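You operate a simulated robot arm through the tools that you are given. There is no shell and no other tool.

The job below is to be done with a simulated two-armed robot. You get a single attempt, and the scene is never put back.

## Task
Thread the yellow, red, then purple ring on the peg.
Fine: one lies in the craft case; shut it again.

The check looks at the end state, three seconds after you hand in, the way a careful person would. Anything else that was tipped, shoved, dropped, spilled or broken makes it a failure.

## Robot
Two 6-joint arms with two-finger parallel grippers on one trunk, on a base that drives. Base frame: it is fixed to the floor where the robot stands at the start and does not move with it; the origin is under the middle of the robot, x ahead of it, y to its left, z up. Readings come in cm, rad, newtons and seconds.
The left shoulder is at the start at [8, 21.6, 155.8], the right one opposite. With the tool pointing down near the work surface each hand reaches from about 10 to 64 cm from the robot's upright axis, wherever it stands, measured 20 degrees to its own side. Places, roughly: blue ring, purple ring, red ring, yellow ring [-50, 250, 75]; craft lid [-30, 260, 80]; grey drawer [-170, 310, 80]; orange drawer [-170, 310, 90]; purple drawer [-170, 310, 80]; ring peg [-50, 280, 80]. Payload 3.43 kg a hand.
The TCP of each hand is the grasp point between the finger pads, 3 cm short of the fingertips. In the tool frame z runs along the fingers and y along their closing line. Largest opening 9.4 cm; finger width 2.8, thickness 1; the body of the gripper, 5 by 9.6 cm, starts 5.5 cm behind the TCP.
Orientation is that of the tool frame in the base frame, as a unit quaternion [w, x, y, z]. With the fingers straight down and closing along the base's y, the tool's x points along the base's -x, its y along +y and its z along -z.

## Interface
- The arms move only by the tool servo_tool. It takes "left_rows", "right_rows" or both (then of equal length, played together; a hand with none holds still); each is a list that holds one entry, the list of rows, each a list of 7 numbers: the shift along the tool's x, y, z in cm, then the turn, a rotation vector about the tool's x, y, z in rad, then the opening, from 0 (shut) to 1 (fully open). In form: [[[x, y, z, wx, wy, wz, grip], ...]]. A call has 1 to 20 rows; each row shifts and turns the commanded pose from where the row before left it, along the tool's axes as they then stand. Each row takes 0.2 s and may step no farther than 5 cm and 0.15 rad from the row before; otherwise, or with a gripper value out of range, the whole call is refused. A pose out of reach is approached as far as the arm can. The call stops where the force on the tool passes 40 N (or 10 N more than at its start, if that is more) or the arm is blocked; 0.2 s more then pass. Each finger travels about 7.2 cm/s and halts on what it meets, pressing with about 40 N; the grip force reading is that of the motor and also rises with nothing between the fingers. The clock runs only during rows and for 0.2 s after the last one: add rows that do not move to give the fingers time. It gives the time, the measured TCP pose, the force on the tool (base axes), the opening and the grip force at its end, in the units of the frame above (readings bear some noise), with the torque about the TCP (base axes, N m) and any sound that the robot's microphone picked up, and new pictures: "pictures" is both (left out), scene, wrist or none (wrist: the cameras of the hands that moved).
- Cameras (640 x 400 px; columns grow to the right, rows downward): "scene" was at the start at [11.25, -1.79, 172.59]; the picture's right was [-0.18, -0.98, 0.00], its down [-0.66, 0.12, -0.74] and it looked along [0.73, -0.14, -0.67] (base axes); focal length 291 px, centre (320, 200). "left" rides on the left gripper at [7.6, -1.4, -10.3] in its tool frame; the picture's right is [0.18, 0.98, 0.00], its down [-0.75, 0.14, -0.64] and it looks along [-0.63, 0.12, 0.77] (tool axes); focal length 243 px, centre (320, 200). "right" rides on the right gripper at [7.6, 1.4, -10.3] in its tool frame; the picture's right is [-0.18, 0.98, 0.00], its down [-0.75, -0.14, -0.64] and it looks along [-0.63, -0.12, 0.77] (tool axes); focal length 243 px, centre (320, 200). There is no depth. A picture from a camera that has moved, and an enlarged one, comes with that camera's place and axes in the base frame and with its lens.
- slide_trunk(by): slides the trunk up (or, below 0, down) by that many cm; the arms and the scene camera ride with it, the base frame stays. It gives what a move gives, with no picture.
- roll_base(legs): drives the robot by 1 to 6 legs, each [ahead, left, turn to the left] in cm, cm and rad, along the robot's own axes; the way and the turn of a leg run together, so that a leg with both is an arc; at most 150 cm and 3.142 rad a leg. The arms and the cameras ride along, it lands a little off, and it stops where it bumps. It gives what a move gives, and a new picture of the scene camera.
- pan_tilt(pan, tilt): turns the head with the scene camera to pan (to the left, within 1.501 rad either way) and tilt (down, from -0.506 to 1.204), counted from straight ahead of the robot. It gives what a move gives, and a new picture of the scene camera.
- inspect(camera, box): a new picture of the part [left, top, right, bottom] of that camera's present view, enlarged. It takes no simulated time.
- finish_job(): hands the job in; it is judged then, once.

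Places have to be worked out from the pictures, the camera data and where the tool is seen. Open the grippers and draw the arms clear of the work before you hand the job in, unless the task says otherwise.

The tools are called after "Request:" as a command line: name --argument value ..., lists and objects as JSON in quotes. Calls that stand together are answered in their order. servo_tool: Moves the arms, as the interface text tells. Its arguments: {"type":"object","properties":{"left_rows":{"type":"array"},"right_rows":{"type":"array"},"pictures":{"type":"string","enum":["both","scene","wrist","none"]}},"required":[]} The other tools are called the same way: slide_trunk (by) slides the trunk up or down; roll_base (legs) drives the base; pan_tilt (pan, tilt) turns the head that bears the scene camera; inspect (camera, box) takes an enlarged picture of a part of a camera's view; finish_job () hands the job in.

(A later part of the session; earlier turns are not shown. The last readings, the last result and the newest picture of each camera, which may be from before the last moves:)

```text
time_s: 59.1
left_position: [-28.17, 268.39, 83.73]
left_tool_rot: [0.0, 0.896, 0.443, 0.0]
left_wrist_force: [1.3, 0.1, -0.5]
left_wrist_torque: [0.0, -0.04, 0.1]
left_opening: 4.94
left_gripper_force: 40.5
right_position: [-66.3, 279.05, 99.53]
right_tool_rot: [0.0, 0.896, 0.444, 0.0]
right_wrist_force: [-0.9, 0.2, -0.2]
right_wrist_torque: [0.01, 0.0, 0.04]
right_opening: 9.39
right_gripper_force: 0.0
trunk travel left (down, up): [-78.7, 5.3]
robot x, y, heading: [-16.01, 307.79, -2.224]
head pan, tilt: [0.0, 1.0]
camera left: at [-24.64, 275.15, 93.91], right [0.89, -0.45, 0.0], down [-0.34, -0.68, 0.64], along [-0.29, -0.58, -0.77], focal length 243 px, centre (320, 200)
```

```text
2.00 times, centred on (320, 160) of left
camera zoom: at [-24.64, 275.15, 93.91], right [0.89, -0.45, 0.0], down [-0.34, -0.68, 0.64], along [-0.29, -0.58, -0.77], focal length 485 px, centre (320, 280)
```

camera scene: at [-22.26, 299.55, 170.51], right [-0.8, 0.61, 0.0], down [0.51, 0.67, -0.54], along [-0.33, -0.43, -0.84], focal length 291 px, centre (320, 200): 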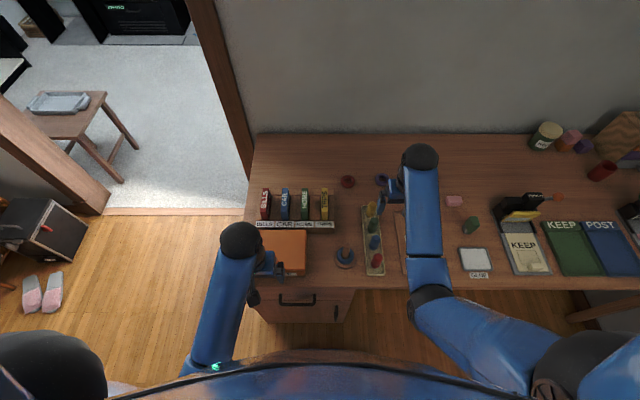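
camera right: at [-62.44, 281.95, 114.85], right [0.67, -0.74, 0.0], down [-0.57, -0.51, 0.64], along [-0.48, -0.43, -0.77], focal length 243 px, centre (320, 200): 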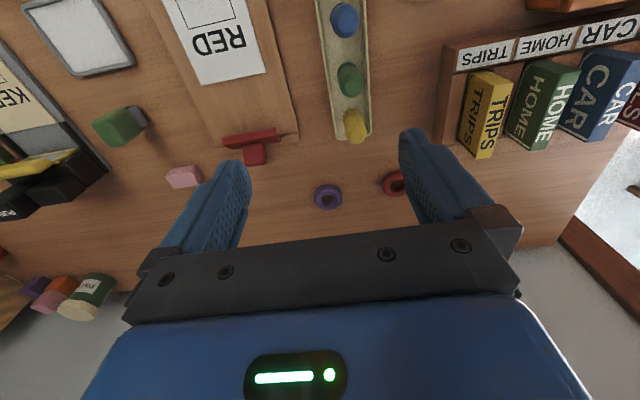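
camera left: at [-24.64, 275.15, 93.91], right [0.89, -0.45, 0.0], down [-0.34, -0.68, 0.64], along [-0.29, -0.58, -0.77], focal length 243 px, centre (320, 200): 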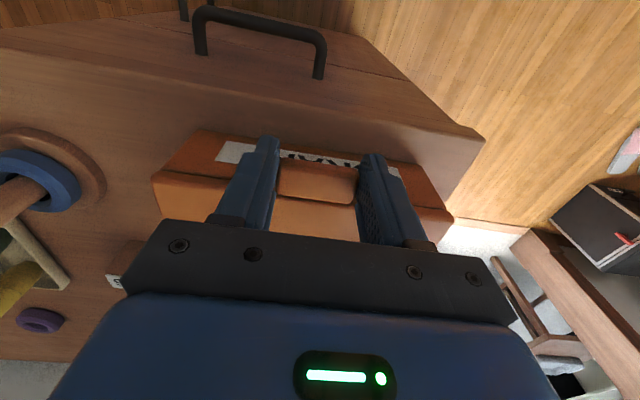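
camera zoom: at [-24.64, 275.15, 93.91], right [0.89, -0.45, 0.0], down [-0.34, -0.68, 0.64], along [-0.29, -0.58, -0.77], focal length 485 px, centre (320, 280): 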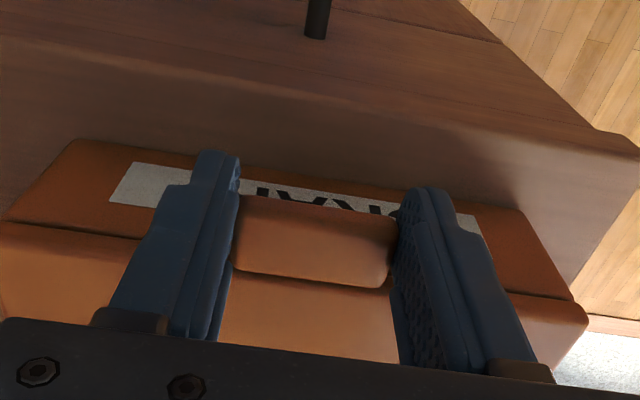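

The tab is held (opening 4.94). To keep the fingertips from jamming against the lid rim as it swings, I regrip 1.2 cm higher and a hair back.

Request:
servo_tool --left_rows '[[[0, 0, 0, 0, 0, 0, 0.65], [0, 0, 0, 0, 0, 0, 0.65], [0.2, 0, -1.1, 0, 0, 0, 0.65], [0, 0, 0, 0, 0, 0, 0.5], [0, 0, 0, 0, 0, 0, 0.35], [0, 0, 0, 0, 0, 0, 0.35]]]' --pictures "none"

Request:
inspect --camera "left" --box '[180, 60, 460, 260]'

```text
time_s: 60.5
left_position: [-27.99, 268.48, 84.69]
left_tool_rot: [0.0, 0.896, 0.444, -0.001]
left_wrist_force: [-0.4, 0.3, 0.7]
left_wrist_torque: [-0.13, 0.17, 0.08]
left_opening: 4.9
left_gripper_force: 40.1
right_position: [-66.35, 279.11, 99.42]
right_tool_rot: [0.001, 0.896, 0.444, 0.0]
right_wrist_force: [0.7, 0.1, 0.7]
right_wrist_torque: [-0.01, 0.0, 0.01]
right_opening: 9.39
right_gripper_force: 0.0
trunk travel left (down, up): [-78.7, 5.3]
robot x, y, heading: [-16.04, 307.99, -2.221]
head pan, tilt: [0.0, 1.0]
```

```text
2.00 times, centred on (320, 160) of left
camera zoom: at [-24.54, 275.27, 94.99], right [0.89, -0.45, 0.0], down [-0.34, -0.68, 0.64], along [-0.29, -0.58, -0.76], focal length 485 px, centre (320, 280)
```

zoom: 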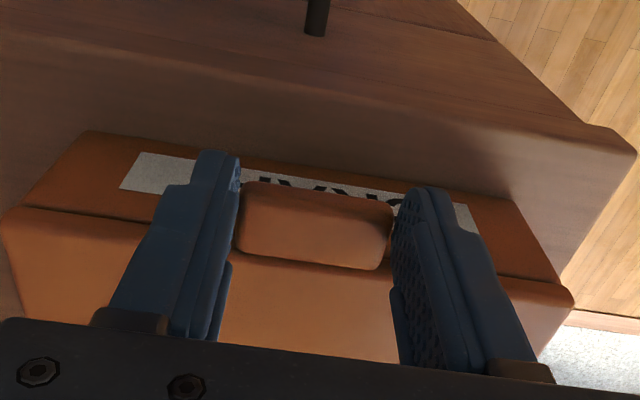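

Held again, near the tips. I start lifting the tab along an arc about the rear hinge.

Request:
servo_tool --left_rows '[[[-0.05, 0, -1.25, 0, 0, 0, 0.35], [-0.17, 0, -1.24, 0, 0, 0, 0.35], [-0.27, 0, -1.23, 0, 0, 0, 0.35], [-0.38, 0, -1.2, 0, 0, 0, 0.35]]]'

Request:
inspect --camera "left" --box '[180, 60, 460, 260]'

```text
time_s: 61.5
left_position: [-28.51, 267.67, 89.73]
left_tool_rot: [0.001, 0.896, 0.444, -0.001]
left_wrist_force: [-0.1, 0.0, -2.3]
left_wrist_torque: [0.01, -0.13, -0.02]
left_opening: 4.94
left_gripper_force: 39.9
right_position: [-66.37, 279.17, 99.52]
right_tool_rot: [0.0, 0.896, 0.444, 0.0]
right_wrist_force: [-0.1, 0.1, 0.3]
right_wrist_torque: [0.02, -0.01, -0.03]
right_opening: 9.41
right_gripper_force: 0.2
trunk travel left (down, up): [-78.7, 5.3]
robot x, y, heading: [-16.04, 308.13, -2.218]
head pan, tilt: [0.0, 1.0]
camera scene: at [-22.24, 299.55, 170.51], right [-0.8, 0.61, 0.0], down [0.51, 0.67, -0.54], along [-0.33, -0.43, -0.84], focal length 291 px, centre (320, 200)
camera left: at [-25.1, 274.57, 99.92], right [0.89, -0.45, 0.0], down [-0.34, -0.68, 0.65], along [-0.29, -0.58, -0.76], focal length 243 px, centre (320, 200)
```

scene: 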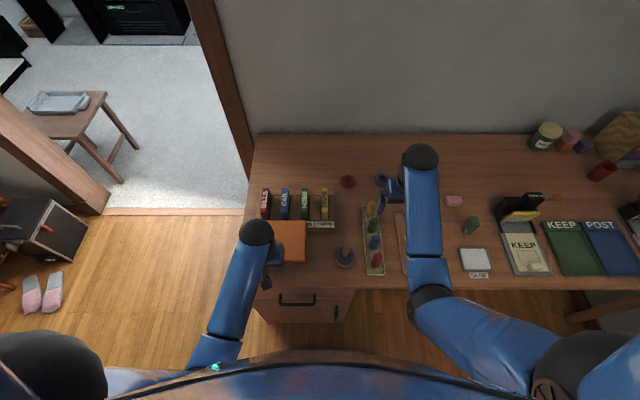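
left: 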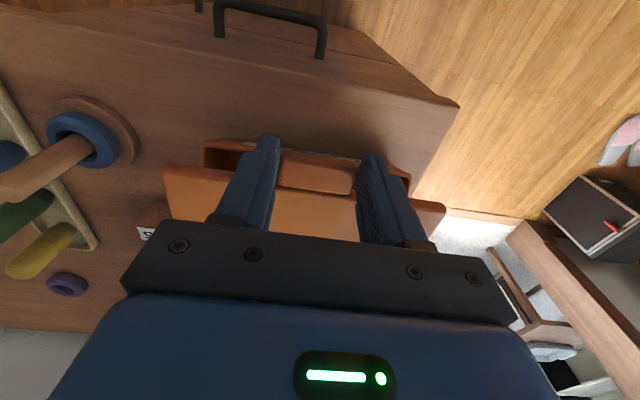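

```text
2.00 times, centred on (320, 160) of left
camera zoom: at [-25.1, 274.57, 99.92], right [0.89, -0.45, 0.0], down [-0.34, -0.68, 0.65], along [-0.29, -0.58, -0.76], focal length 485 px, centre (320, 280)
```

zoom: 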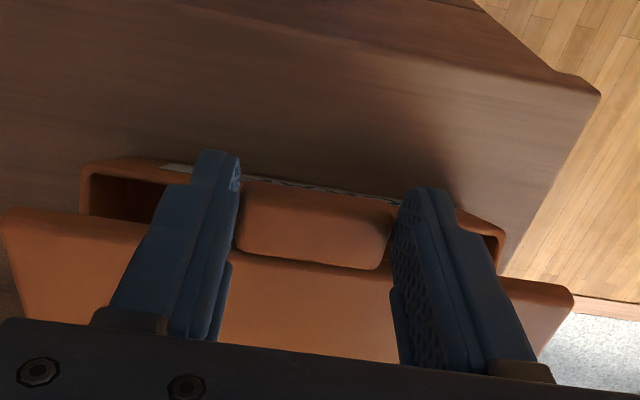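

The lid is rising freely with low force. I continue the arc to about 60°.

Request:
servo_tool --left_rows '[[[-0.48, 0, -1.16, 0, 0, 0, 0.35], [-0.58, 0, -1.11, 0, 0, 0, 0.35], [-0.67, 0, -1.06, 0, 0, 0, 0.35], [-0.77, 0, -1.0, 0, 0, 0, 0.35], [-0.85, 0, -0.92, 0, 0, 0, 0.35], [-0.92, 0, -0.85, 0, 0, 0, 0.35], [-1.0, 0, -0.77, 0, 0, 0, 0.35], [-1.06, 0, -0.67, 0, 0, 0, 0.35]]]'

```text
time_s: 63.3
left_position: [-32.36, 262.68, 97.35]
left_tool_rot: [0.001, 0.896, 0.444, -0.002]
left_wrist_force: [0.0, -0.9, -0.9]
left_wrist_torque: [0.11, 0.05, 0.01]
left_opening: 4.92
left_gripper_force: 40.3
right_position: [-66.32, 279.02, 99.41]
right_tool_rot: [0.001, 0.896, 0.444, 0.0]
right_wrist_force: [-1.0, -0.8, -0.3]
right_wrist_torque: [0.01, -0.02, 0.02]
right_opening: 9.39
right_gripper_force: 0.0
trunk travel left (down, up): [-78.7, 5.3]
robot x, y, heading: [-16.46, 307.8, -2.218]
head pan, tilt: [0.0, 1.0]
camera scene: at [-22.28, 299.52, 170.51], right [-0.8, 0.61, 0.0], down [0.51, 0.67, -0.54], along [-0.33, -0.43, -0.84], focal length 291 px, centre (320, 200)
camera left: at [-28.92, 269.53, 107.49], right [0.89, -0.45, 0.0], down [-0.34, -0.68, 0.64], along [-0.29, -0.58, -0.76], focal length 243 px, centre (320, 200)
```

scene: 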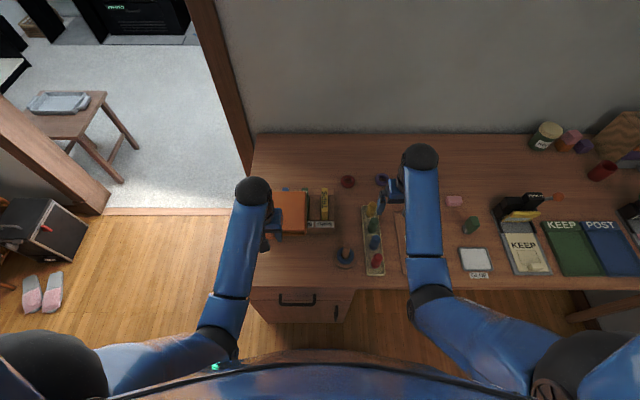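
left: 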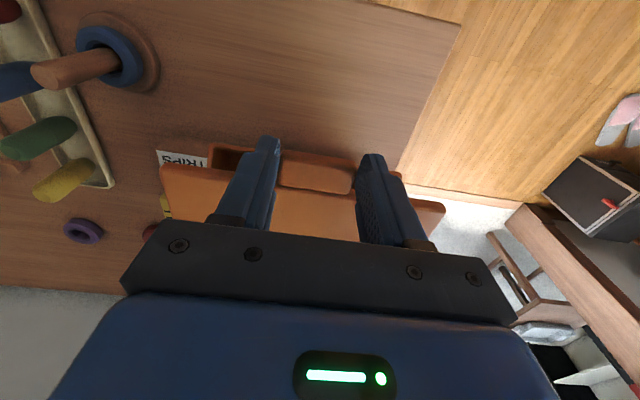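

The wrist picture makes me doubt whether only the lid swings or the whole case is lifted. I zoom in on both views.

Request:
inspect --camera "scene" --box '[220, 170, 380, 300]'

Request:
inspect --camera "left" --box '[120, 60, 480, 290]'

Request:
inspect --camera "right" --box '[0, 0, 640, 400]'

```text
3.08 times, centred on (300, 235) of scene
camera zoom: at [-22.28, 299.52, 170.51], right [-0.8, 0.61, 0.0], down [0.51, 0.67, -0.54], along [-0.33, -0.43, -0.84], focal length 896 px, centre (382, 92)
```

zoom: 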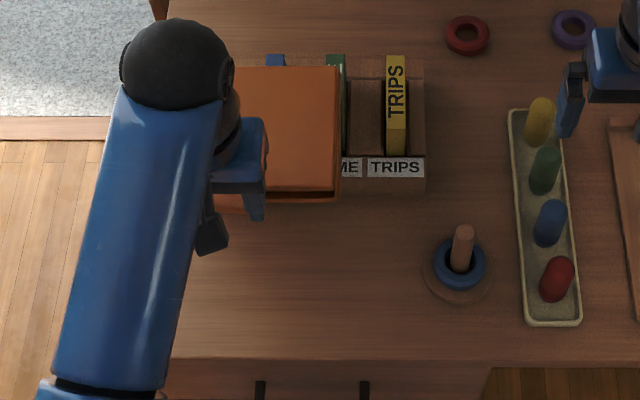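

```text
1.74 times, centred on (300, 175) of left
camera zoom: at [-28.92, 269.53, 107.49], right [0.89, -0.45, 0.0], down [-0.34, -0.68, 0.64], along [-0.29, -0.58, -0.76], focal length 422 px, centre (355, 244)
```

zoom: 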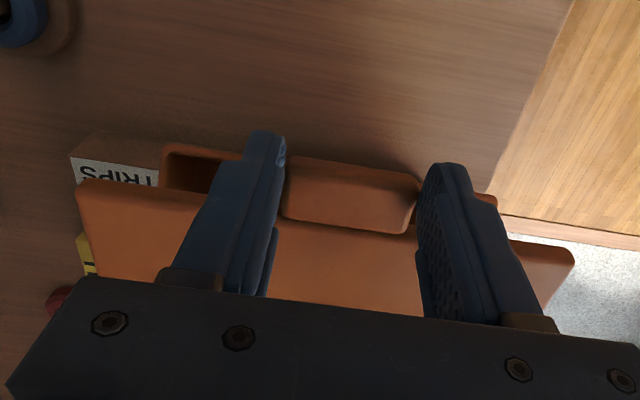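

```text
1.00 times, centred on (320, 200) of right (not enlarged: the box is as wide or as high as the picture)
camera zoom: at [-60.78, 284.39, 109.71], right [0.67, -0.74, 0.0], down [-0.57, -0.51, 0.64], along [-0.48, -0.43, -0.77], focal length 243 px, centre (320, 200)
```

zoom: 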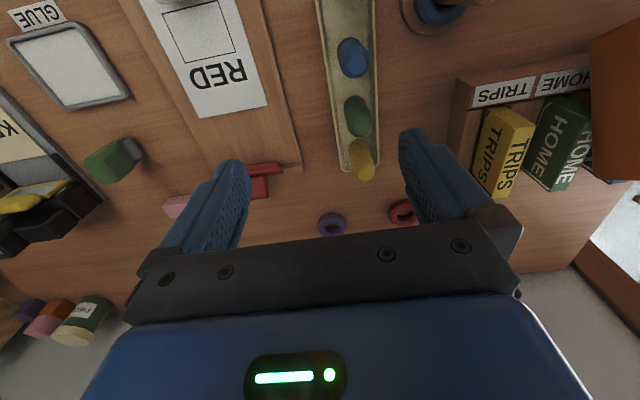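

The whole case came up with the tab: the grip held the lid rigidly instead of letting it pivot. I retrace the path exactly backwards to put the case back where it stood.

Request:
servo_tool --left_rows '[[[1.06, 0, 0.67, 0, 0, 0, 0.35], [1.0, 0, 0.77, 0, 0, 0, 0.35], [0.92, 0, 0.85, 0, 0, 0, 0.35], [0.85, 0, 0.92, 0, 0, 0, 0.35], [0.77, 0, 1.0, 0, 0, 0, 0.35], [0.67, 0, 1.06, 0, 0, 0, 0.35], [0.58, 0, 1.11, 0, 0, 0, 0.35], [0.48, 0, 1.16, 0, 0, 0, 0.35]]]'

Request:
inspect --camera "scene" --box '[220, 170, 380, 300]'

Request:
inspect --camera "right" --box '[380, 0, 640, 200]'

```text
time_s: 65.1
left_position: [-28.7, 267.74, 89.8]
left_tool_rot: [0.001, 0.896, 0.444, -0.003]
left_wrist_force: [-0.2, -0.3, 7.8]
left_wrist_torque: [-0.98, 0.82, 0.02]
left_opening: 4.92
left_gripper_force: 40.2
right_position: [-66.35, 279.04, 99.38]
right_tool_rot: [0.0, 0.896, 0.444, -0.001]
right_wrist_force: [0.5, 0.8, 1.0]
right_wrist_torque: [0.0, -0.03, -0.01]
right_opening: 9.43
right_gripper_force: 0.0
trunk travel left (down, up): [-78.7, 5.3]
robot x, y, heading: [-16.05, 307.4, -2.222]
head pan, tilt: [0.0, 1.0]
camera scene: at [-22.25, 299.6, 170.52], right [-0.8, 0.61, 0.0], down [0.51, 0.67, -0.54], along [-0.33, -0.43, -0.84], focal length 291 px, centre (320, 200)
camera left: at [-25.16, 274.63, 99.93], right [0.89, -0.45, 0.0], down [-0.34, -0.68, 0.65], along [-0.29, -0.58, -0.76], focal length 243 px, centre (320, 200)
```

scene: 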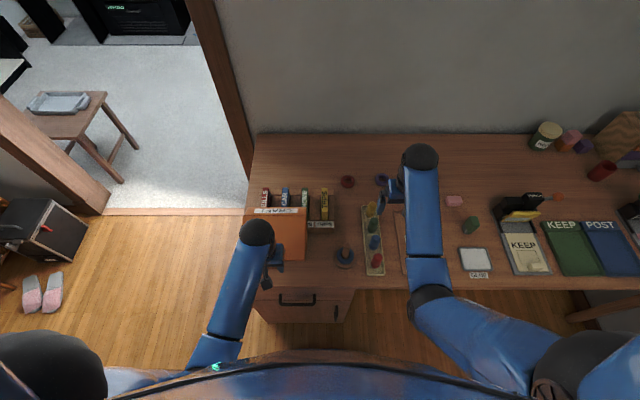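
left: 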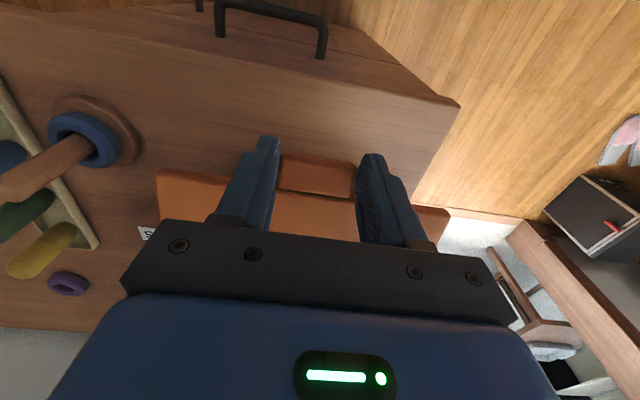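

```text
3.08 times, centred on (300, 235) of scene
camera zoom: at [-22.25, 299.6, 170.52], right [-0.8, 0.61, 0.0], down [0.51, 0.67, -0.54], along [-0.33, -0.43, -0.84], focal length 896 px, centre (382, 92)
```

zoom: 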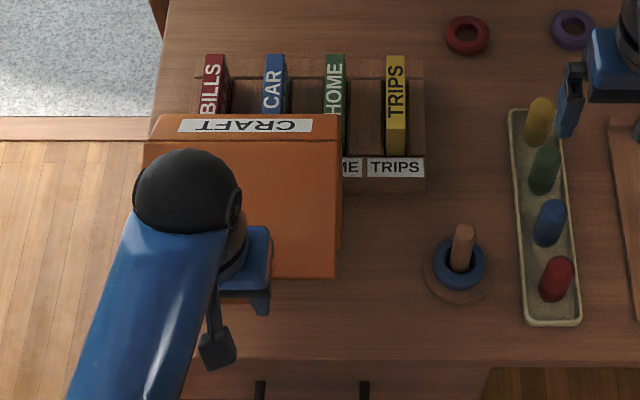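

```text
2.00 times, centred on (510, 100) of right
camera zoom: at [-60.77, 284.44, 109.74], right [0.67, -0.74, 0.0], down [-0.57, -0.51, 0.64], along [-0.48, -0.43, -0.77], focal length 485 px, centre (-60, 400)
```

zoom: 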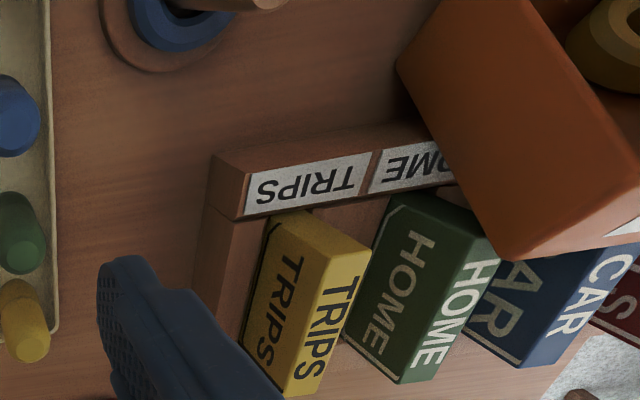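

The case's box seems to have swung open under the lid, and a yellow ring shows in the right-hand camera on the counter. I look closer before moving anything.

Request:
inspect --camera "right" --box '[500, 0, 640, 130]'

Request:
inspect --camera "left" --box '[120, 100, 480, 290]'

Request:
inspect --camera "scene" --box '[230, 190, 330, 300]'

```text
3.08 times, centred on (570, 65) of right
camera zoom: at [-60.77, 284.44, 109.74], right [0.67, -0.74, 0.0], down [-0.57, -0.51, 0.64], along [-0.48, -0.43, -0.77], focal length 746 px, centre (-449, 615)
```

zoom: 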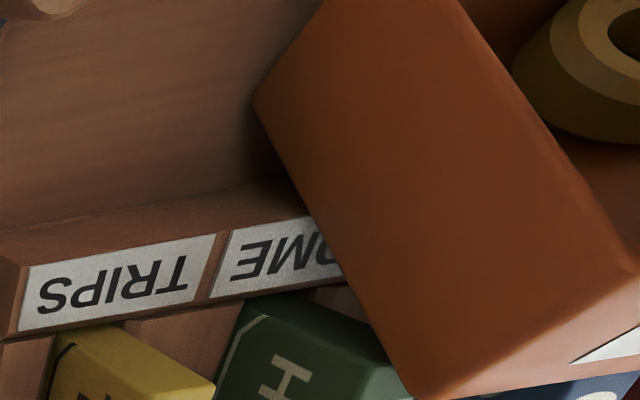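

```text
1.78 times, centred on (300, 195) of left
camera zoom: at [-25.16, 274.63, 99.93], right [0.89, -0.45, 0.0], down [-0.34, -0.68, 0.65], along [-0.29, -0.58, -0.76], focal length 431 px, centre (356, 209)
```

zoom: 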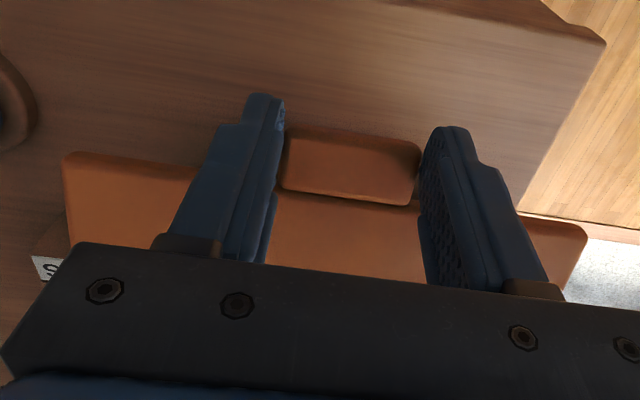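

```text
3.64 times, centred on (280, 245) of scene
camera zoom: at [-22.25, 299.6, 170.52], right [-0.8, 0.61, 0.0], down [0.51, 0.67, -0.54], along [-0.33, -0.43, -0.84], focal length 1059 px, centre (466, 36)
```

zoom: 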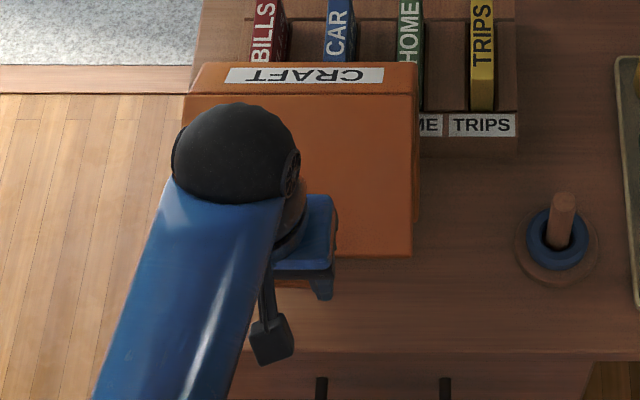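

I enlarge the label area further to understand how the box lies.

Request:
inspect --camera "scene" --box '[235, 195, 285, 230]'

Request:
inspect --camera "scene" --box '[235, 200, 325, 260]'

Request:
inspect --camera "right" --box '[560, 0, 640, 80]'

```text
11.43 times, centred on (260, 212) of scene
camera zoom: at [-22.25, 299.6, 170.52], right [-0.8, 0.61, 0.0], down [0.51, 0.67, -0.54], along [-0.33, -0.43, -0.84], focal length 3328 px, centre (1006, 57)
```

zoom: 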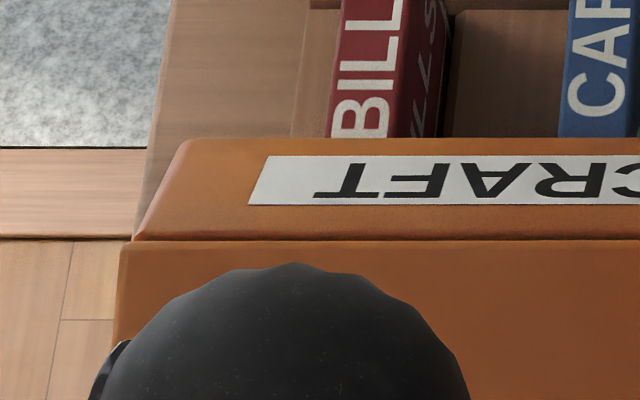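

```text
6.67 times, centred on (280, 230) of scene
camera zoom: at [-22.25, 299.6, 170.52], right [-0.8, 0.61, 0.0], down [0.51, 0.67, -0.54], along [-0.33, -0.43, -0.84], focal length 1942 px, centre (587, 0)
```

zoom: 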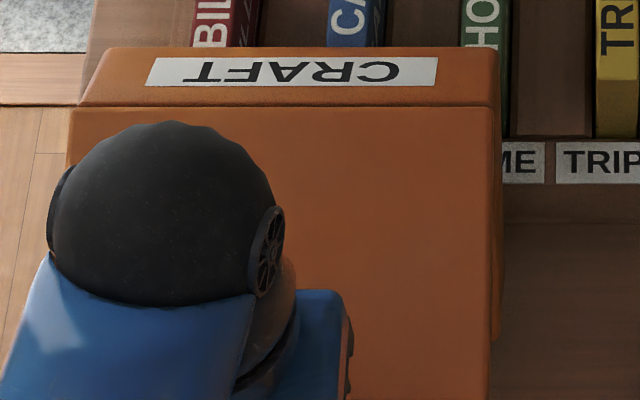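

```text
5.00 times, centred on (600, 40) of right
camera zoom: at [-60.77, 284.44, 109.74], right [0.67, -0.74, 0.0], down [-0.57, -0.51, 0.64], along [-0.48, -0.43, -0.77], focal length 1213 px, centre (-1080, 1000)
```

zoom: 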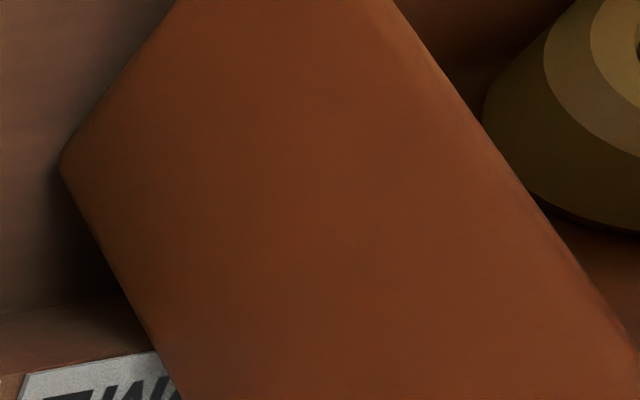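

I now understand: the lid is held level by the tab while the box hangs open from its rear hinge, its front edge resting on the counter just in front of the packs tray (the box's back also bears a label); the yellow ring is still in it. To restore it I first raise the lid so the box hangs free.

Request:
servo_tool --left_rows '[[[0, 0, -1, 0, 0, 0, 0.35], [0, 0, -1, 0, 0, 0, 0.35], [0, 0, -1, 0, 0, 0, 0.35], [0, 0, -1, 0, 0, 0, 0.35], [0, 0, -0.5, 0, 0, 0, 0.35], [0, 0, 0, 0, 0, 0, 0.35]]]'

Request:
inspect --camera "right" --box '[400, 0, 640, 200]'

Request:
inspect --camera "scene" --box '[220, 170, 380, 300]'

```text
time_s: 66.5
left_position: [-28.47, 267.74, 94.32]
left_tool_rot: [0.001, 0.896, 0.443, -0.001]
left_wrist_force: [-1.0, -0.1, -2.4]
left_wrist_torque: [0.26, -0.24, -0.01]
left_opening: 4.92
left_gripper_force: 39.8
right_position: [-66.24, 279.13, 99.41]
right_tool_rot: [0.0, 0.896, 0.444, 0.0]
right_wrist_force: [0.4, 0.2, -0.3]
right_wrist_torque: [0.02, 0.02, 0.0]
right_opening: 9.39
right_gripper_force: 0.0
trunk travel left (down, up): [-78.7, 5.3]
robot x, y, heading: [-16.28, 307.56, -2.222]
head pan, tilt: [0.0, 1.0]
camera scene: at [-22.24, 299.56, 170.51], right [-0.8, 0.61, 0.0], down [0.51, 0.67, -0.54], along [-0.33, -0.43, -0.84], focal length 291 px, centre (320, 200)
camera left: at [-25.07, 274.62, 104.42], right [0.89, -0.45, 0.0], down [-0.34, -0.68, 0.64], along [-0.29, -0.57, -0.77], focal length 243 px, centre (320, 200)
```

scene: 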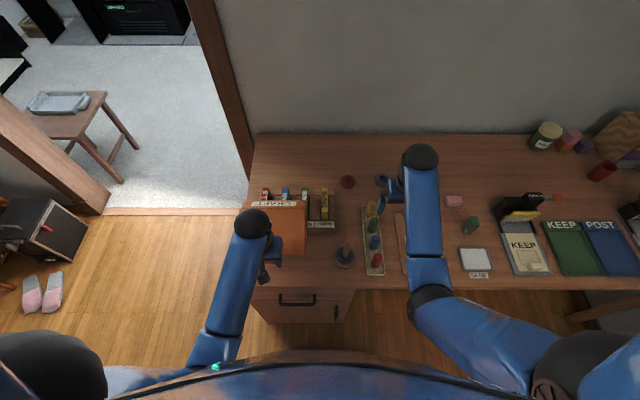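
left: 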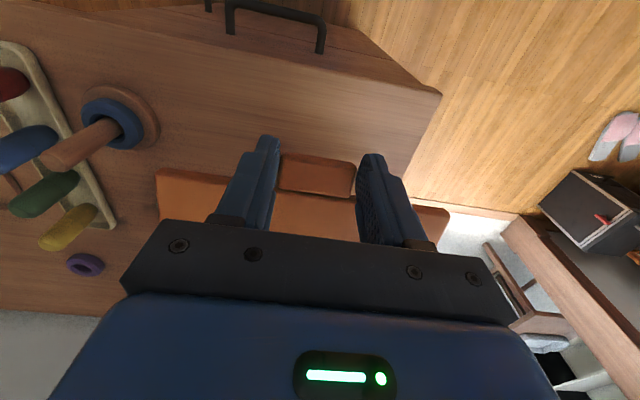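

```text
2.00 times, centred on (520, 100) of right
camera zoom: at [-60.76, 284.42, 109.72], right [0.67, -0.74, 0.0], down [-0.57, -0.51, 0.64], along [-0.48, -0.43, -0.77], focal length 485 px, centre (-80, 400)
```

zoom: 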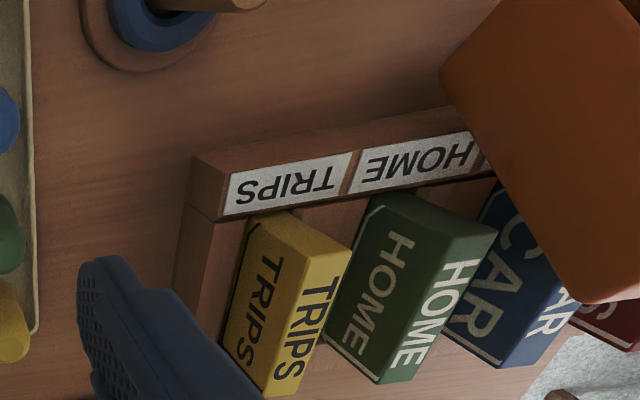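

```text
3.08 times, centred on (300, 235) of scene
camera zoom: at [-22.24, 299.56, 170.51], right [-0.8, 0.61, 0.0], down [0.51, 0.67, -0.54], along [-0.33, -0.43, -0.84], focal length 896 px, centre (382, 92)
```

zoom: 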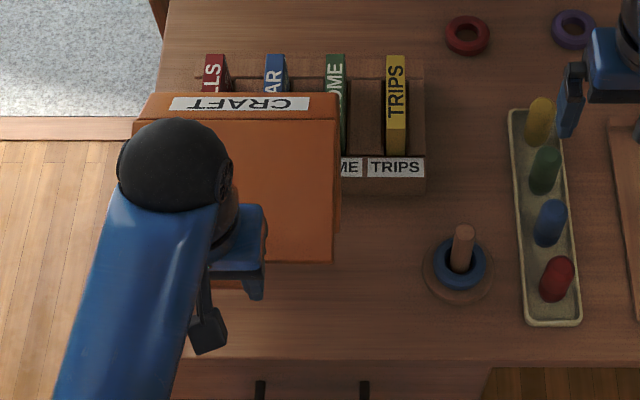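

The box now hangs free (load about 2.4 N), the packs tray looks undisturbed. I raise 1.2 cm more for clearance and drive the base back 12 cm, so that the hanging box is in front of its old place.

Request:
servo_tool --left_rows '[[[0, 0, -0.6, 0, 0, 0, 0.35], [0, 0, -0.6, 0, 0, 0, 0.35], [0, 0, 0, 0, 0, 0, 0.35]]]' --pictures "none"

Request:
roll_base --legs '[[-6, 0, 0], [-5.5, 0, 0]]'

Request:
inspect --camera "scene" --box '[220, 130, 380, 260]'

Request:
inspect --camera "right" --box '[400, 0, 640, 200]'

```text
time_s: 67.3
left_position: [-28.54, 267.84, 95.42]
left_tool_rot: [0.0, 0.896, 0.443, -0.001]
left_wrist_force: [-0.2, 0.1, -2.5]
left_wrist_torque: [0.29, -0.2, 0.0]
left_opening: 4.94
left_gripper_force: 39.9
right_position: [-66.28, 278.96, 99.36]
right_tool_rot: [0.0, 0.896, 0.444, 0.0]
right_wrist_force: [-0.9, -0.1, 0.2]
right_wrist_torque: [-0.02, -0.03, -0.01]
right_opening: 9.4
right_gripper_force: 0.0
trunk travel left (down, up): [-78.7, 5.3]
robot x, y, heading: [-16.09, 307.49, -2.221]
head pan, tilt: [0.0, 1.0]
```

```text
time_s: 68.8
left_position: [-22.29, 276.07, 94.94]
left_tool_rot: [-0.002, 0.896, 0.444, 0.004]
left_wrist_force: [-1.3, -0.8, -2.9]
left_wrist_torque: [0.35, -0.24, -0.01]
left_opening: 4.93
left_gripper_force: 40.1
right_position: [-60.11, 287.29, 98.78]
right_tool_rot: [-0.003, 0.896, 0.444, 0.005]
right_wrist_force: [-0.4, -1.2, -0.6]
right_wrist_torque: [0.06, -0.05, 0.03]
right_opening: 9.4
right_gripper_force: 0.0
trunk travel left (down, up): [-78.7, 5.3]
robot x, y, heading: [-9.43, 316.78, -2.224]
head pan, tilt: [0.0, 1.0]
camera scene: at [-16.44, 307.15, 170.36], right [-0.8, 0.61, 0.0], down [0.51, 0.67, -0.53], along [-0.32, -0.42, -0.85], focal length 291 px, centre (320, 200)
```

scene: 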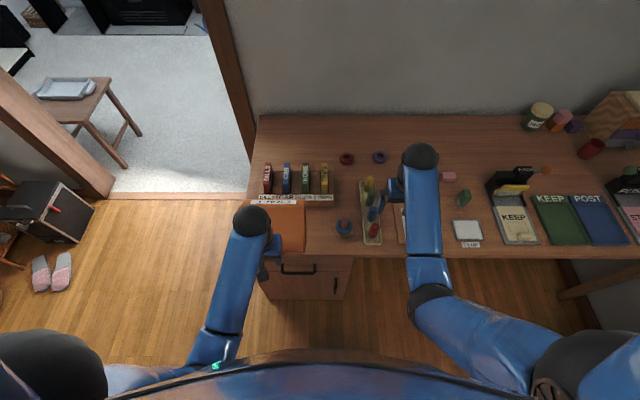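

```text
3.08 times, centred on (300, 195) of scene
camera zoom: at [-16.44, 307.15, 170.36], right [-0.8, 0.61, 0.0], down [0.51, 0.67, -0.53], along [-0.32, -0.42, -0.85], focal length 896 px, centre (382, 215)
```

zoom: 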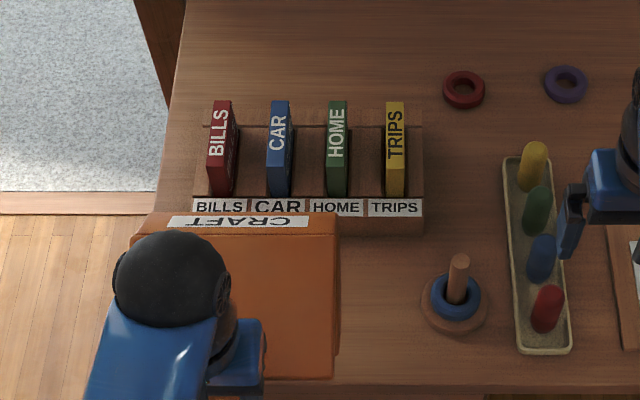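

```text
2.00 times, centred on (520, 100) of right
camera zoom: at [-54.56, 292.54, 109.2], right [0.67, -0.74, 0.0], down [-0.57, -0.52, 0.63], along [-0.47, -0.42, -0.77], focal length 485 px, centre (-80, 400)
```

zoom: 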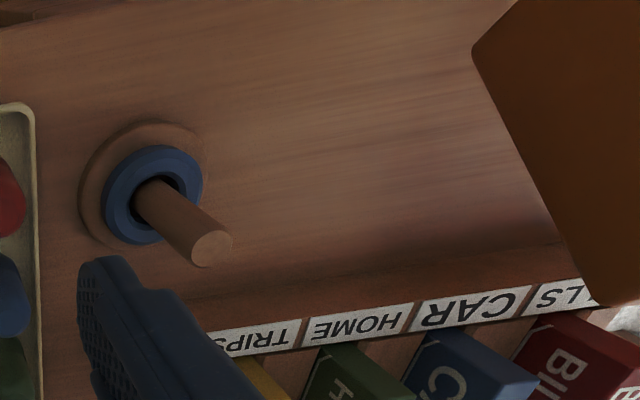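

The packs are all in place. Now I pull the hand back a little more and lower until the hanging box's front edge nears the counter.

Request:
servo_tool --left_rows '[[[0, 0, 0, 0, 0, 0, 0.35], [1, 0, 0, 0, 0, 0, 0.35], [1, 0, 0, 0, 0, 0, 0.35], [0.7, 0, 0, 0, 0, 0, 0.35], [0, 0, 0, 0, 0, 0, 0.35], [0, 0, 0.7, 0, 0, 0, 0.35], [0, 0, 0.7, 0, 0, 0, 0.35], [0, 0, 0, 0, 0, 0, 0.35]]]'

Request:
inspect --camera "right" --box '[440, 0, 640, 160]'

```text
time_s: 70.6
left_position: [-19.97, 279.03, 93.93]
left_tool_rot: [0.001, 0.896, 0.444, -0.001]
left_wrist_force: [0.3, -0.3, -2.8]
left_wrist_torque: [0.26, -0.16, 0.0]
left_opening: 4.94
left_gripper_force: 39.9
right_position: [-59.41, 288.19, 99.5]
right_tool_rot: [0.0, 0.896, 0.444, 0.0]
right_wrist_force: [-0.6, -0.2, -0.1]
right_wrist_torque: [0.01, 0.0, 0.0]
right_opening: 9.41
right_gripper_force: 0.0
trunk travel left (down, up): [-78.7, 5.3]
robot x, y, heading: [-9.28, 316.59, -2.223]
head pan, tilt: [0.0, 1.0]
camera scene: at [-15.3, 308.64, 170.51], right [-0.8, 0.61, 0.0], down [0.51, 0.67, -0.54], along [-0.33, -0.43, -0.84], focal length 291 px, centre (320, 200)
camera left: at [-16.56, 285.81, 104.17], right [0.89, -0.45, 0.0], down [-0.34, -0.68, 0.64], along [-0.29, -0.58, -0.76], focal length 243 px, centre (320, 200)
```

scene: 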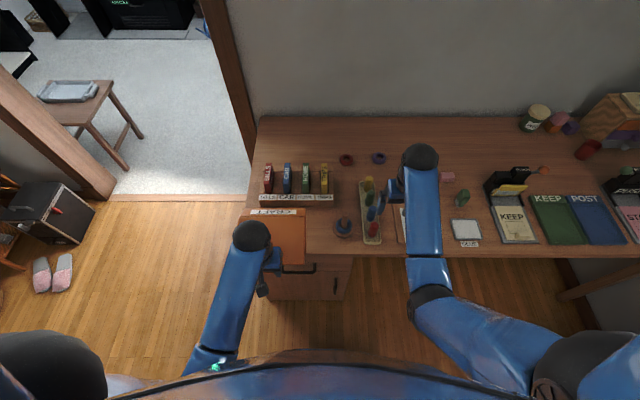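
left: 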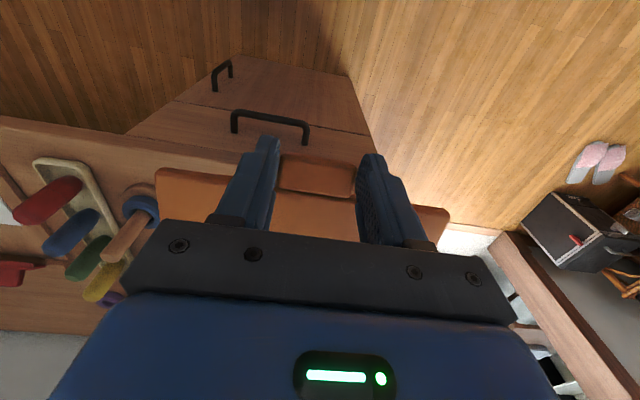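

```text
2.50 times, centred on (540, 80) of right
camera zoom: at [-53.85, 293.47, 109.76], right [0.67, -0.74, 0.0], down [-0.57, -0.51, 0.64], along [-0.48, -0.43, -0.77], focal length 606 px, centre (-230, 500)
```

zoom: 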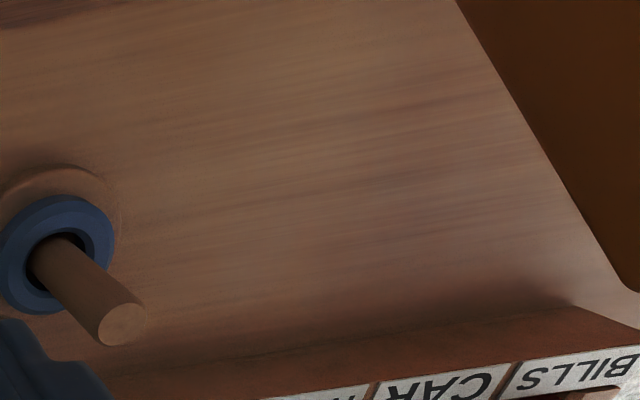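

Still hanging free with no counter contact. I turn the right hand a bit (yaw) so its camera sees the hanging box from the side for guidance.

Request:
servo_tool --right_rows '[[[2, 0, 0, 0, 0, -0.14, 1], [2, 0, 0, 0, 0, -0.14, 1], [2, 0, 0, 0, 0, -0.14, 1], [0, 0, 0, 0, 0, -0.14, 1]]]' --pictures "wrist"

```text
time_s: 71.6
left_position: [-20.04, 278.89, 93.97]
left_tool_rot: [0.001, 0.896, 0.443, -0.001]
left_wrist_force: [0.0, 0.1, -2.8]
left_wrist_torque: [0.26, -0.21, 0.02]
left_opening: 4.93
left_gripper_force: 39.9
right_position: [-56.44, 293.24, 99.48]
right_tool_rot: [-0.001, 0.738, 0.675, 0.0]
right_wrist_force: [0.3, 0.2, 0.8]
right_wrist_torque: [-0.02, -0.03, 0.01]
right_opening: 9.38
right_gripper_force: 0.0
trunk travel left (down, up): [-78.7, 5.3]
robot x, y, heading: [-9.17, 316.75, -2.226]
head pan, tilt: [0.0, 1.0]
camera right: at [-54.61, 300.85, 109.75], right [0.96, -0.27, 0.0], down [-0.21, -0.74, 0.64], along [-0.17, -0.62, -0.77], focal length 243 px, centre (320, 200)
```

right: 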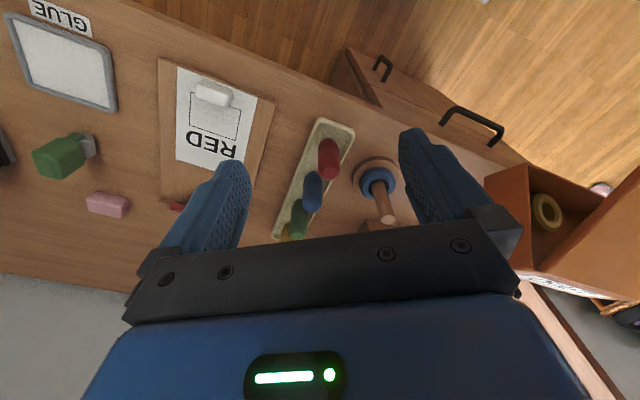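

Now I can see into the open box: the yellow ring lies in it. I enlarge.

Request:
inspect --camera "right" --box '[460, 120, 640, 320]'

```text
2.00 times, centred on (550, 220) of right
camera zoom: at [-54.61, 300.85, 109.75], right [0.96, -0.27, 0.0], down [-0.21, -0.74, 0.64], along [-0.17, -0.62, -0.77], focal length 485 px, centre (-140, 160)
```

zoom: 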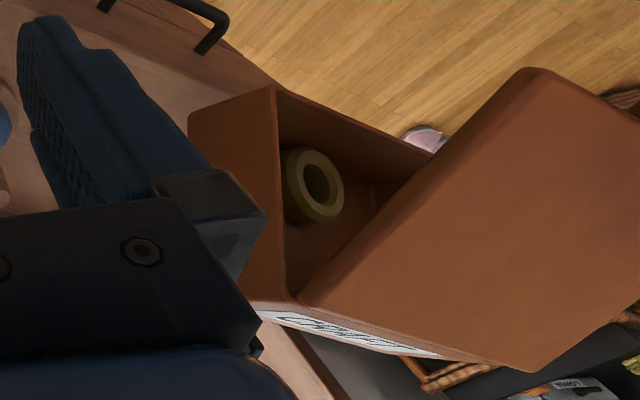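

The ring rests inside the hanging box. I lower on until the front edge touches, watching the force.

Request:
servo_tool --left_rows '[[[0, 0, 0.4, 0, 0, 0, 0.35], [0, 0, 0.4, 0, 0, 0, 0.35], [0, 0, 0, 0, 0, 0, 0.35]]]' --pictures "none"

Request:
inspect --camera "right" --box '[460, 120, 640, 320]'

```text
time_s: 72.4
left_position: [-20.11, 278.99, 93.18]
left_tool_rot: [0.001, 0.896, 0.444, -0.001]
left_wrist_force: [0.6, -0.1, -2.4]
left_wrist_torque: [0.24, -0.22, -0.01]
left_opening: 4.92
left_gripper_force: 39.8
right_position: [-56.4, 293.3, 99.45]
right_tool_rot: [-0.001, 0.738, 0.674, 0.001]
right_wrist_force: [0.5, 0.1, 1.0]
right_wrist_torque: [0.02, -0.01, 0.04]
right_opening: 9.43
right_gripper_force: 0.1
trunk travel left (down, up): [-78.7, 5.3]
robot x, y, heading: [-9.26, 316.52, -2.224]
head pan, tilt: [0.0, 1.0]
```

```text
2.00 times, centred on (550, 220) of right
camera zoom: at [-54.58, 300.85, 109.76], right [0.96, -0.27, 0.0], down [-0.21, -0.74, 0.64], along [-0.18, -0.62, -0.77], focal length 485 px, centre (-140, 160)
```

zoom: 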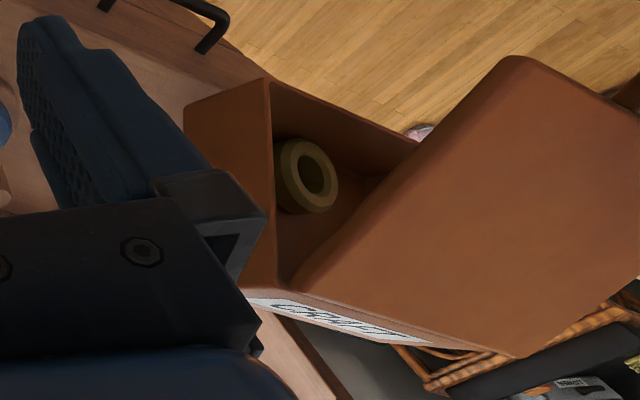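

No contact yet. I keep lowering in small steps until the force shows it.

Request:
servo_tool --left_rows '[[[0, 0, 0.3, 0, 0, 0, 0.35], [0, 0, 0.3, 0, 0, 0, 0.35], [0, 0, 0.3, 0, 0, 0, 0.35], [0, 0, 0, 0, 0, 0, 0.35]]]' --pictures "none"

Request:
inspect --camera "scene" --box '[220, 150, 360, 290]'

```text
time_s: 73.4
left_position: [-20.01, 278.96, 92.2]
left_tool_rot: [0.001, 0.896, 0.444, -0.002]
left_wrist_force: [-0.5, 0.8, -2.2]
left_wrist_torque: [0.25, -0.22, 0.0]
left_opening: 4.92
left_gripper_force: 40.4
right_position: [-56.57, 293.16, 99.48]
right_tool_rot: [0.0, 0.739, 0.674, 0.0]
right_wrist_force: [-0.1, 0.2, -0.3]
right_wrist_torque: [0.07, 0.0, 0.0]
right_opening: 9.36
right_gripper_force: 0.1
trunk travel left (down, up): [-78.7, 5.3]
robot x, y, heading: [-9.42, 317.15, -2.219]
head pan, tilt: [0.0, 1.0]
```

```text
2.86 times, centred on (290, 220) of scene
camera zoom: at [-15.36, 308.58, 170.51], right [-0.8, 0.61, 0.0], down [0.51, 0.67, -0.54], along [-0.33, -0.43, -0.84], focal length 832 px, centre (406, 143)
```

zoom: 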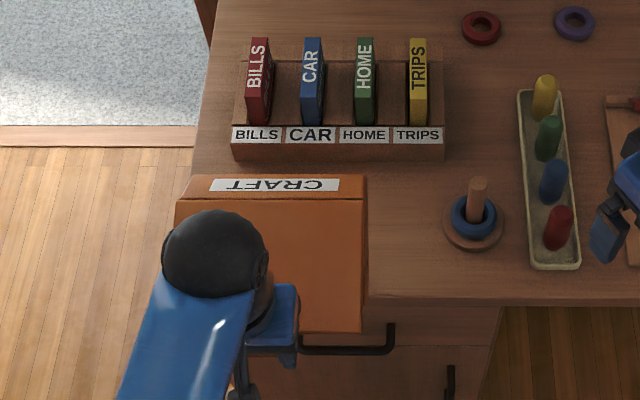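

Still free; I continue lowering in small steps.

Request:
servo_tool --left_rows '[[[0, 0, 0.3, 0, 0, 0, 0.35], [0, 0, 0.3, 0, 0, 0, 0.35], [0, 0, 0.3, 0, 0, 0, 0.35], [0, 0, 0, 0, 0, 0, 0.35]]]' --pictures "none"

Request:
inspect --camera "right" --box '[460, 120, 640, 320]'

```text
time_s: 74.4
left_position: [-20.04, 278.94, 91.43]
left_tool_rot: [0.0, 0.896, 0.444, -0.001]
left_wrist_force: [0.7, -0.8, -2.8]
left_wrist_torque: [0.26, -0.22, 0.02]
left_opening: 4.93
left_gripper_force: 40.0
right_position: [-56.4, 293.3, 99.4]
right_tool_rot: [0.0, 0.739, 0.674, 0.0]
right_wrist_force: [-0.3, 0.8, 1.0]
right_wrist_torque: [-0.01, 0.0, -0.01]
right_opening: 9.41
right_gripper_force: 0.0
trunk travel left (down, up): [-78.7, 5.3]
robot x, y, heading: [-8.78, 316.67, -2.227]
head pan, tilt: [0.0, 1.0]
```

```text
2.00 times, centred on (550, 220) of right
camera zoom: at [-54.58, 300.85, 109.76], right [0.96, -0.27, 0.0], down [-0.21, -0.74, 0.64], along [-0.18, -0.62, -0.77], focal length 485 px, centre (-140, 160)
```

zoom: 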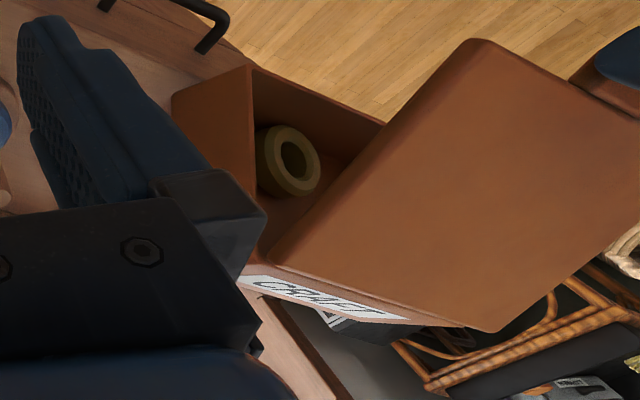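

From the side view the hinge is near (41.6, z 91) and the box's lower front edge almost at the counter; the lid is tilted about 8° rear-up relative to level. I raise slightly, shift 1.8 cm ahead, and pitch the tool to level the lid.

Request:
servo_tool --left_rows '[[[-0.9, 0, -1.2, 0, 0, 0, 0.35], [-0.9, 0, -1.2, 0, 0, 0, 0.35], [0, 0, 0, 0, 0.065, 0, 0.35], [0, 0, 0, 0, 0.065, 0, 0.35], [0, 0, 0, 0, 0, 0, 0.35]]]' --pictures "none"

Request:
inspect --camera "right" --box '[460, 120, 640, 320]'

```text
time_s: 75.6
left_position: [-21.09, 277.46, 93.83]
left_tool_rot: [-0.028, 0.894, 0.443, 0.057]
left_wrist_force: [0.3, 0.0, -2.1]
left_wrist_torque: [0.24, -0.21, -0.04]
left_opening: 4.95
left_gripper_force: 39.8
right_position: [-56.48, 293.32, 99.51]
right_tool_rot: [0.0, 0.738, 0.675, 0.0]
right_wrist_force: [1.0, 0.6, -0.3]
right_wrist_torque: [0.01, -0.05, 0.03]
right_opening: 9.43
right_gripper_force: 0.0
trunk travel left (down, up): [-78.7, 5.3]
robot x, y, heading: [-9.26, 317.08, -2.224]
head pan, tilt: [0.0, 1.0]
```

```text
2.00 times, centred on (550, 220) of right
camera zoom: at [-54.58, 300.86, 109.76], right [0.96, -0.27, 0.0], down [-0.21, -0.74, 0.64], along [-0.18, -0.62, -0.77], focal length 485 px, centre (-140, 160)
```

zoom: 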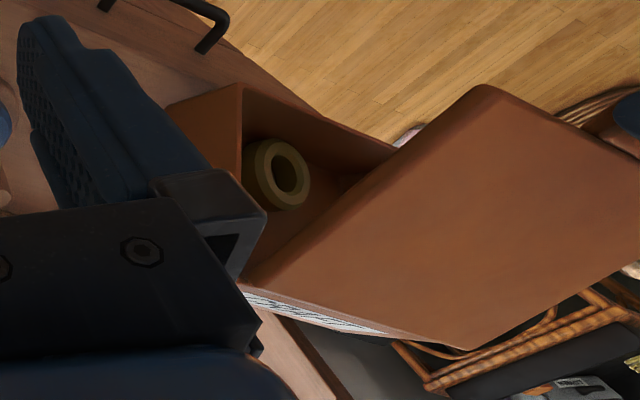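

The lid is now level with the hinge about 16.3 cm ahead of and 2.3 below the TCP. I follow the circle about the box's front edge: ahead and down together, halfway first.

Request:
servo_tool --left_rows '[[[-0.86, 0, 0.14, 0, 0, 0, 0.35], [-1.0, 0, 0.15, 0, 0, 0, 0.35], [-1.0, 0, 0.15, 0, 0, 0, 0.35], [-0.97, 0, 0.29, 0, 0, 0, 0.35], [-0.97, 0, 0.29, 0, 0, 0, 0.35], [-0.93, 0, 0.42, 0, 0, 0, 0.35], [-0.93, 0, 0.42, 0, 0, 0, 0.35], [0, 0, 0, 0, 0, 0, 0.35]]]'

Request:
inspect --camera "right" --box '[460, 120, 640, 320]'

Request:
inspect --camera "scene" --box '[220, 150, 360, 290]'

```text
time_s: 77.4
left_position: [-25.04, 272.48, 91.4]
left_tool_rot: [-0.027, 0.894, 0.443, 0.055]
left_wrist_force: [-0.7, -2.9, 7.9]
left_wrist_torque: [-1.03, 0.77, 0.09]
left_opening: 4.93
left_gripper_force: 39.8
right_position: [-56.44, 293.26, 99.53]
right_tool_rot: [0.0, 0.739, 0.674, 0.0]
right_wrist_force: [-0.5, -0.3, 0.2]
right_wrist_torque: [0.0, -0.03, 0.05]
right_opening: 9.42
right_gripper_force: 0.0
trunk travel left (down, up): [-78.7, 5.3]
robot x, y, heading: [-9.36, 316.47, -2.22]
head pan, tilt: [0.0, 1.0]
camera scene: at [-15.31, 308.65, 170.52], right [-0.8, 0.61, 0.0], down [0.51, 0.67, -0.54], along [-0.33, -0.43, -0.84], focal length 291 px, centre (320, 200)
camera left: at [-22.41, 278.2, 102.36], right [0.89, -0.45, 0.02], down [-0.39, -0.74, 0.54], along [-0.23, -0.49, -0.84], focal length 243 px, centre (320, 200)
```

scene: 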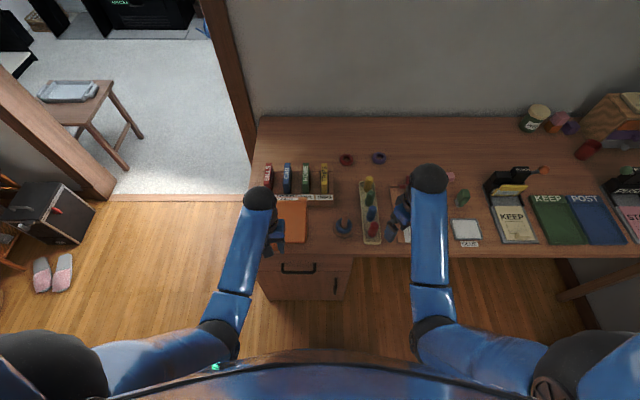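
left: 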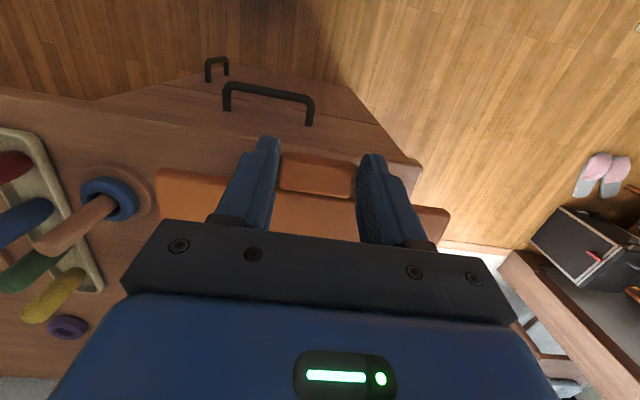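

```text
2.00 times, centred on (550, 220) of right
camera zoom: at [-54.55, 300.89, 109.79], right [0.96, -0.27, 0.0], down [-0.21, -0.74, 0.64], along [-0.18, -0.62, -0.77], focal length 485 px, centre (-140, 160)
```

zoom: 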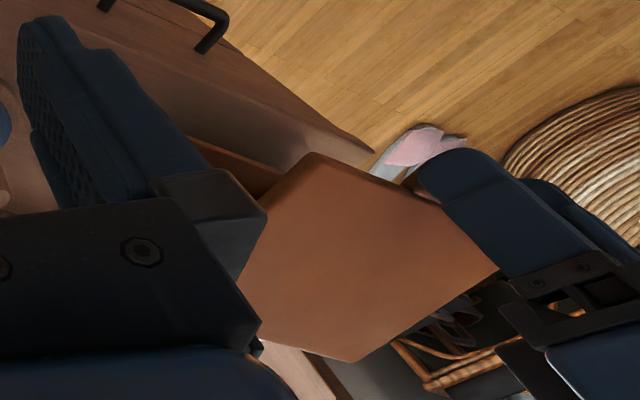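

```text
2.86 times, centred on (290, 220) of scene
camera zoom: at [-15.31, 308.65, 170.52], right [-0.8, 0.61, 0.0], down [0.51, 0.67, -0.54], along [-0.33, -0.43, -0.84], focal length 832 px, centre (406, 143)
```

zoom: 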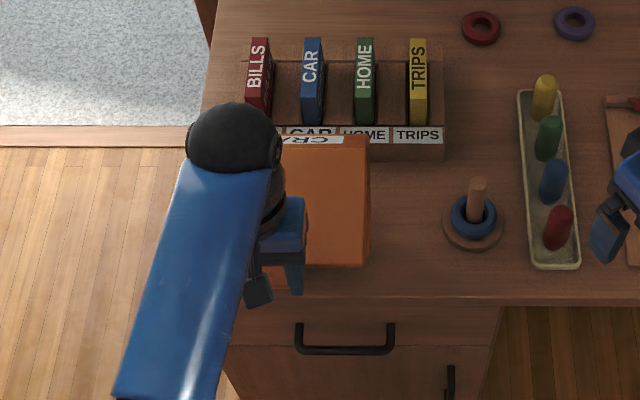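

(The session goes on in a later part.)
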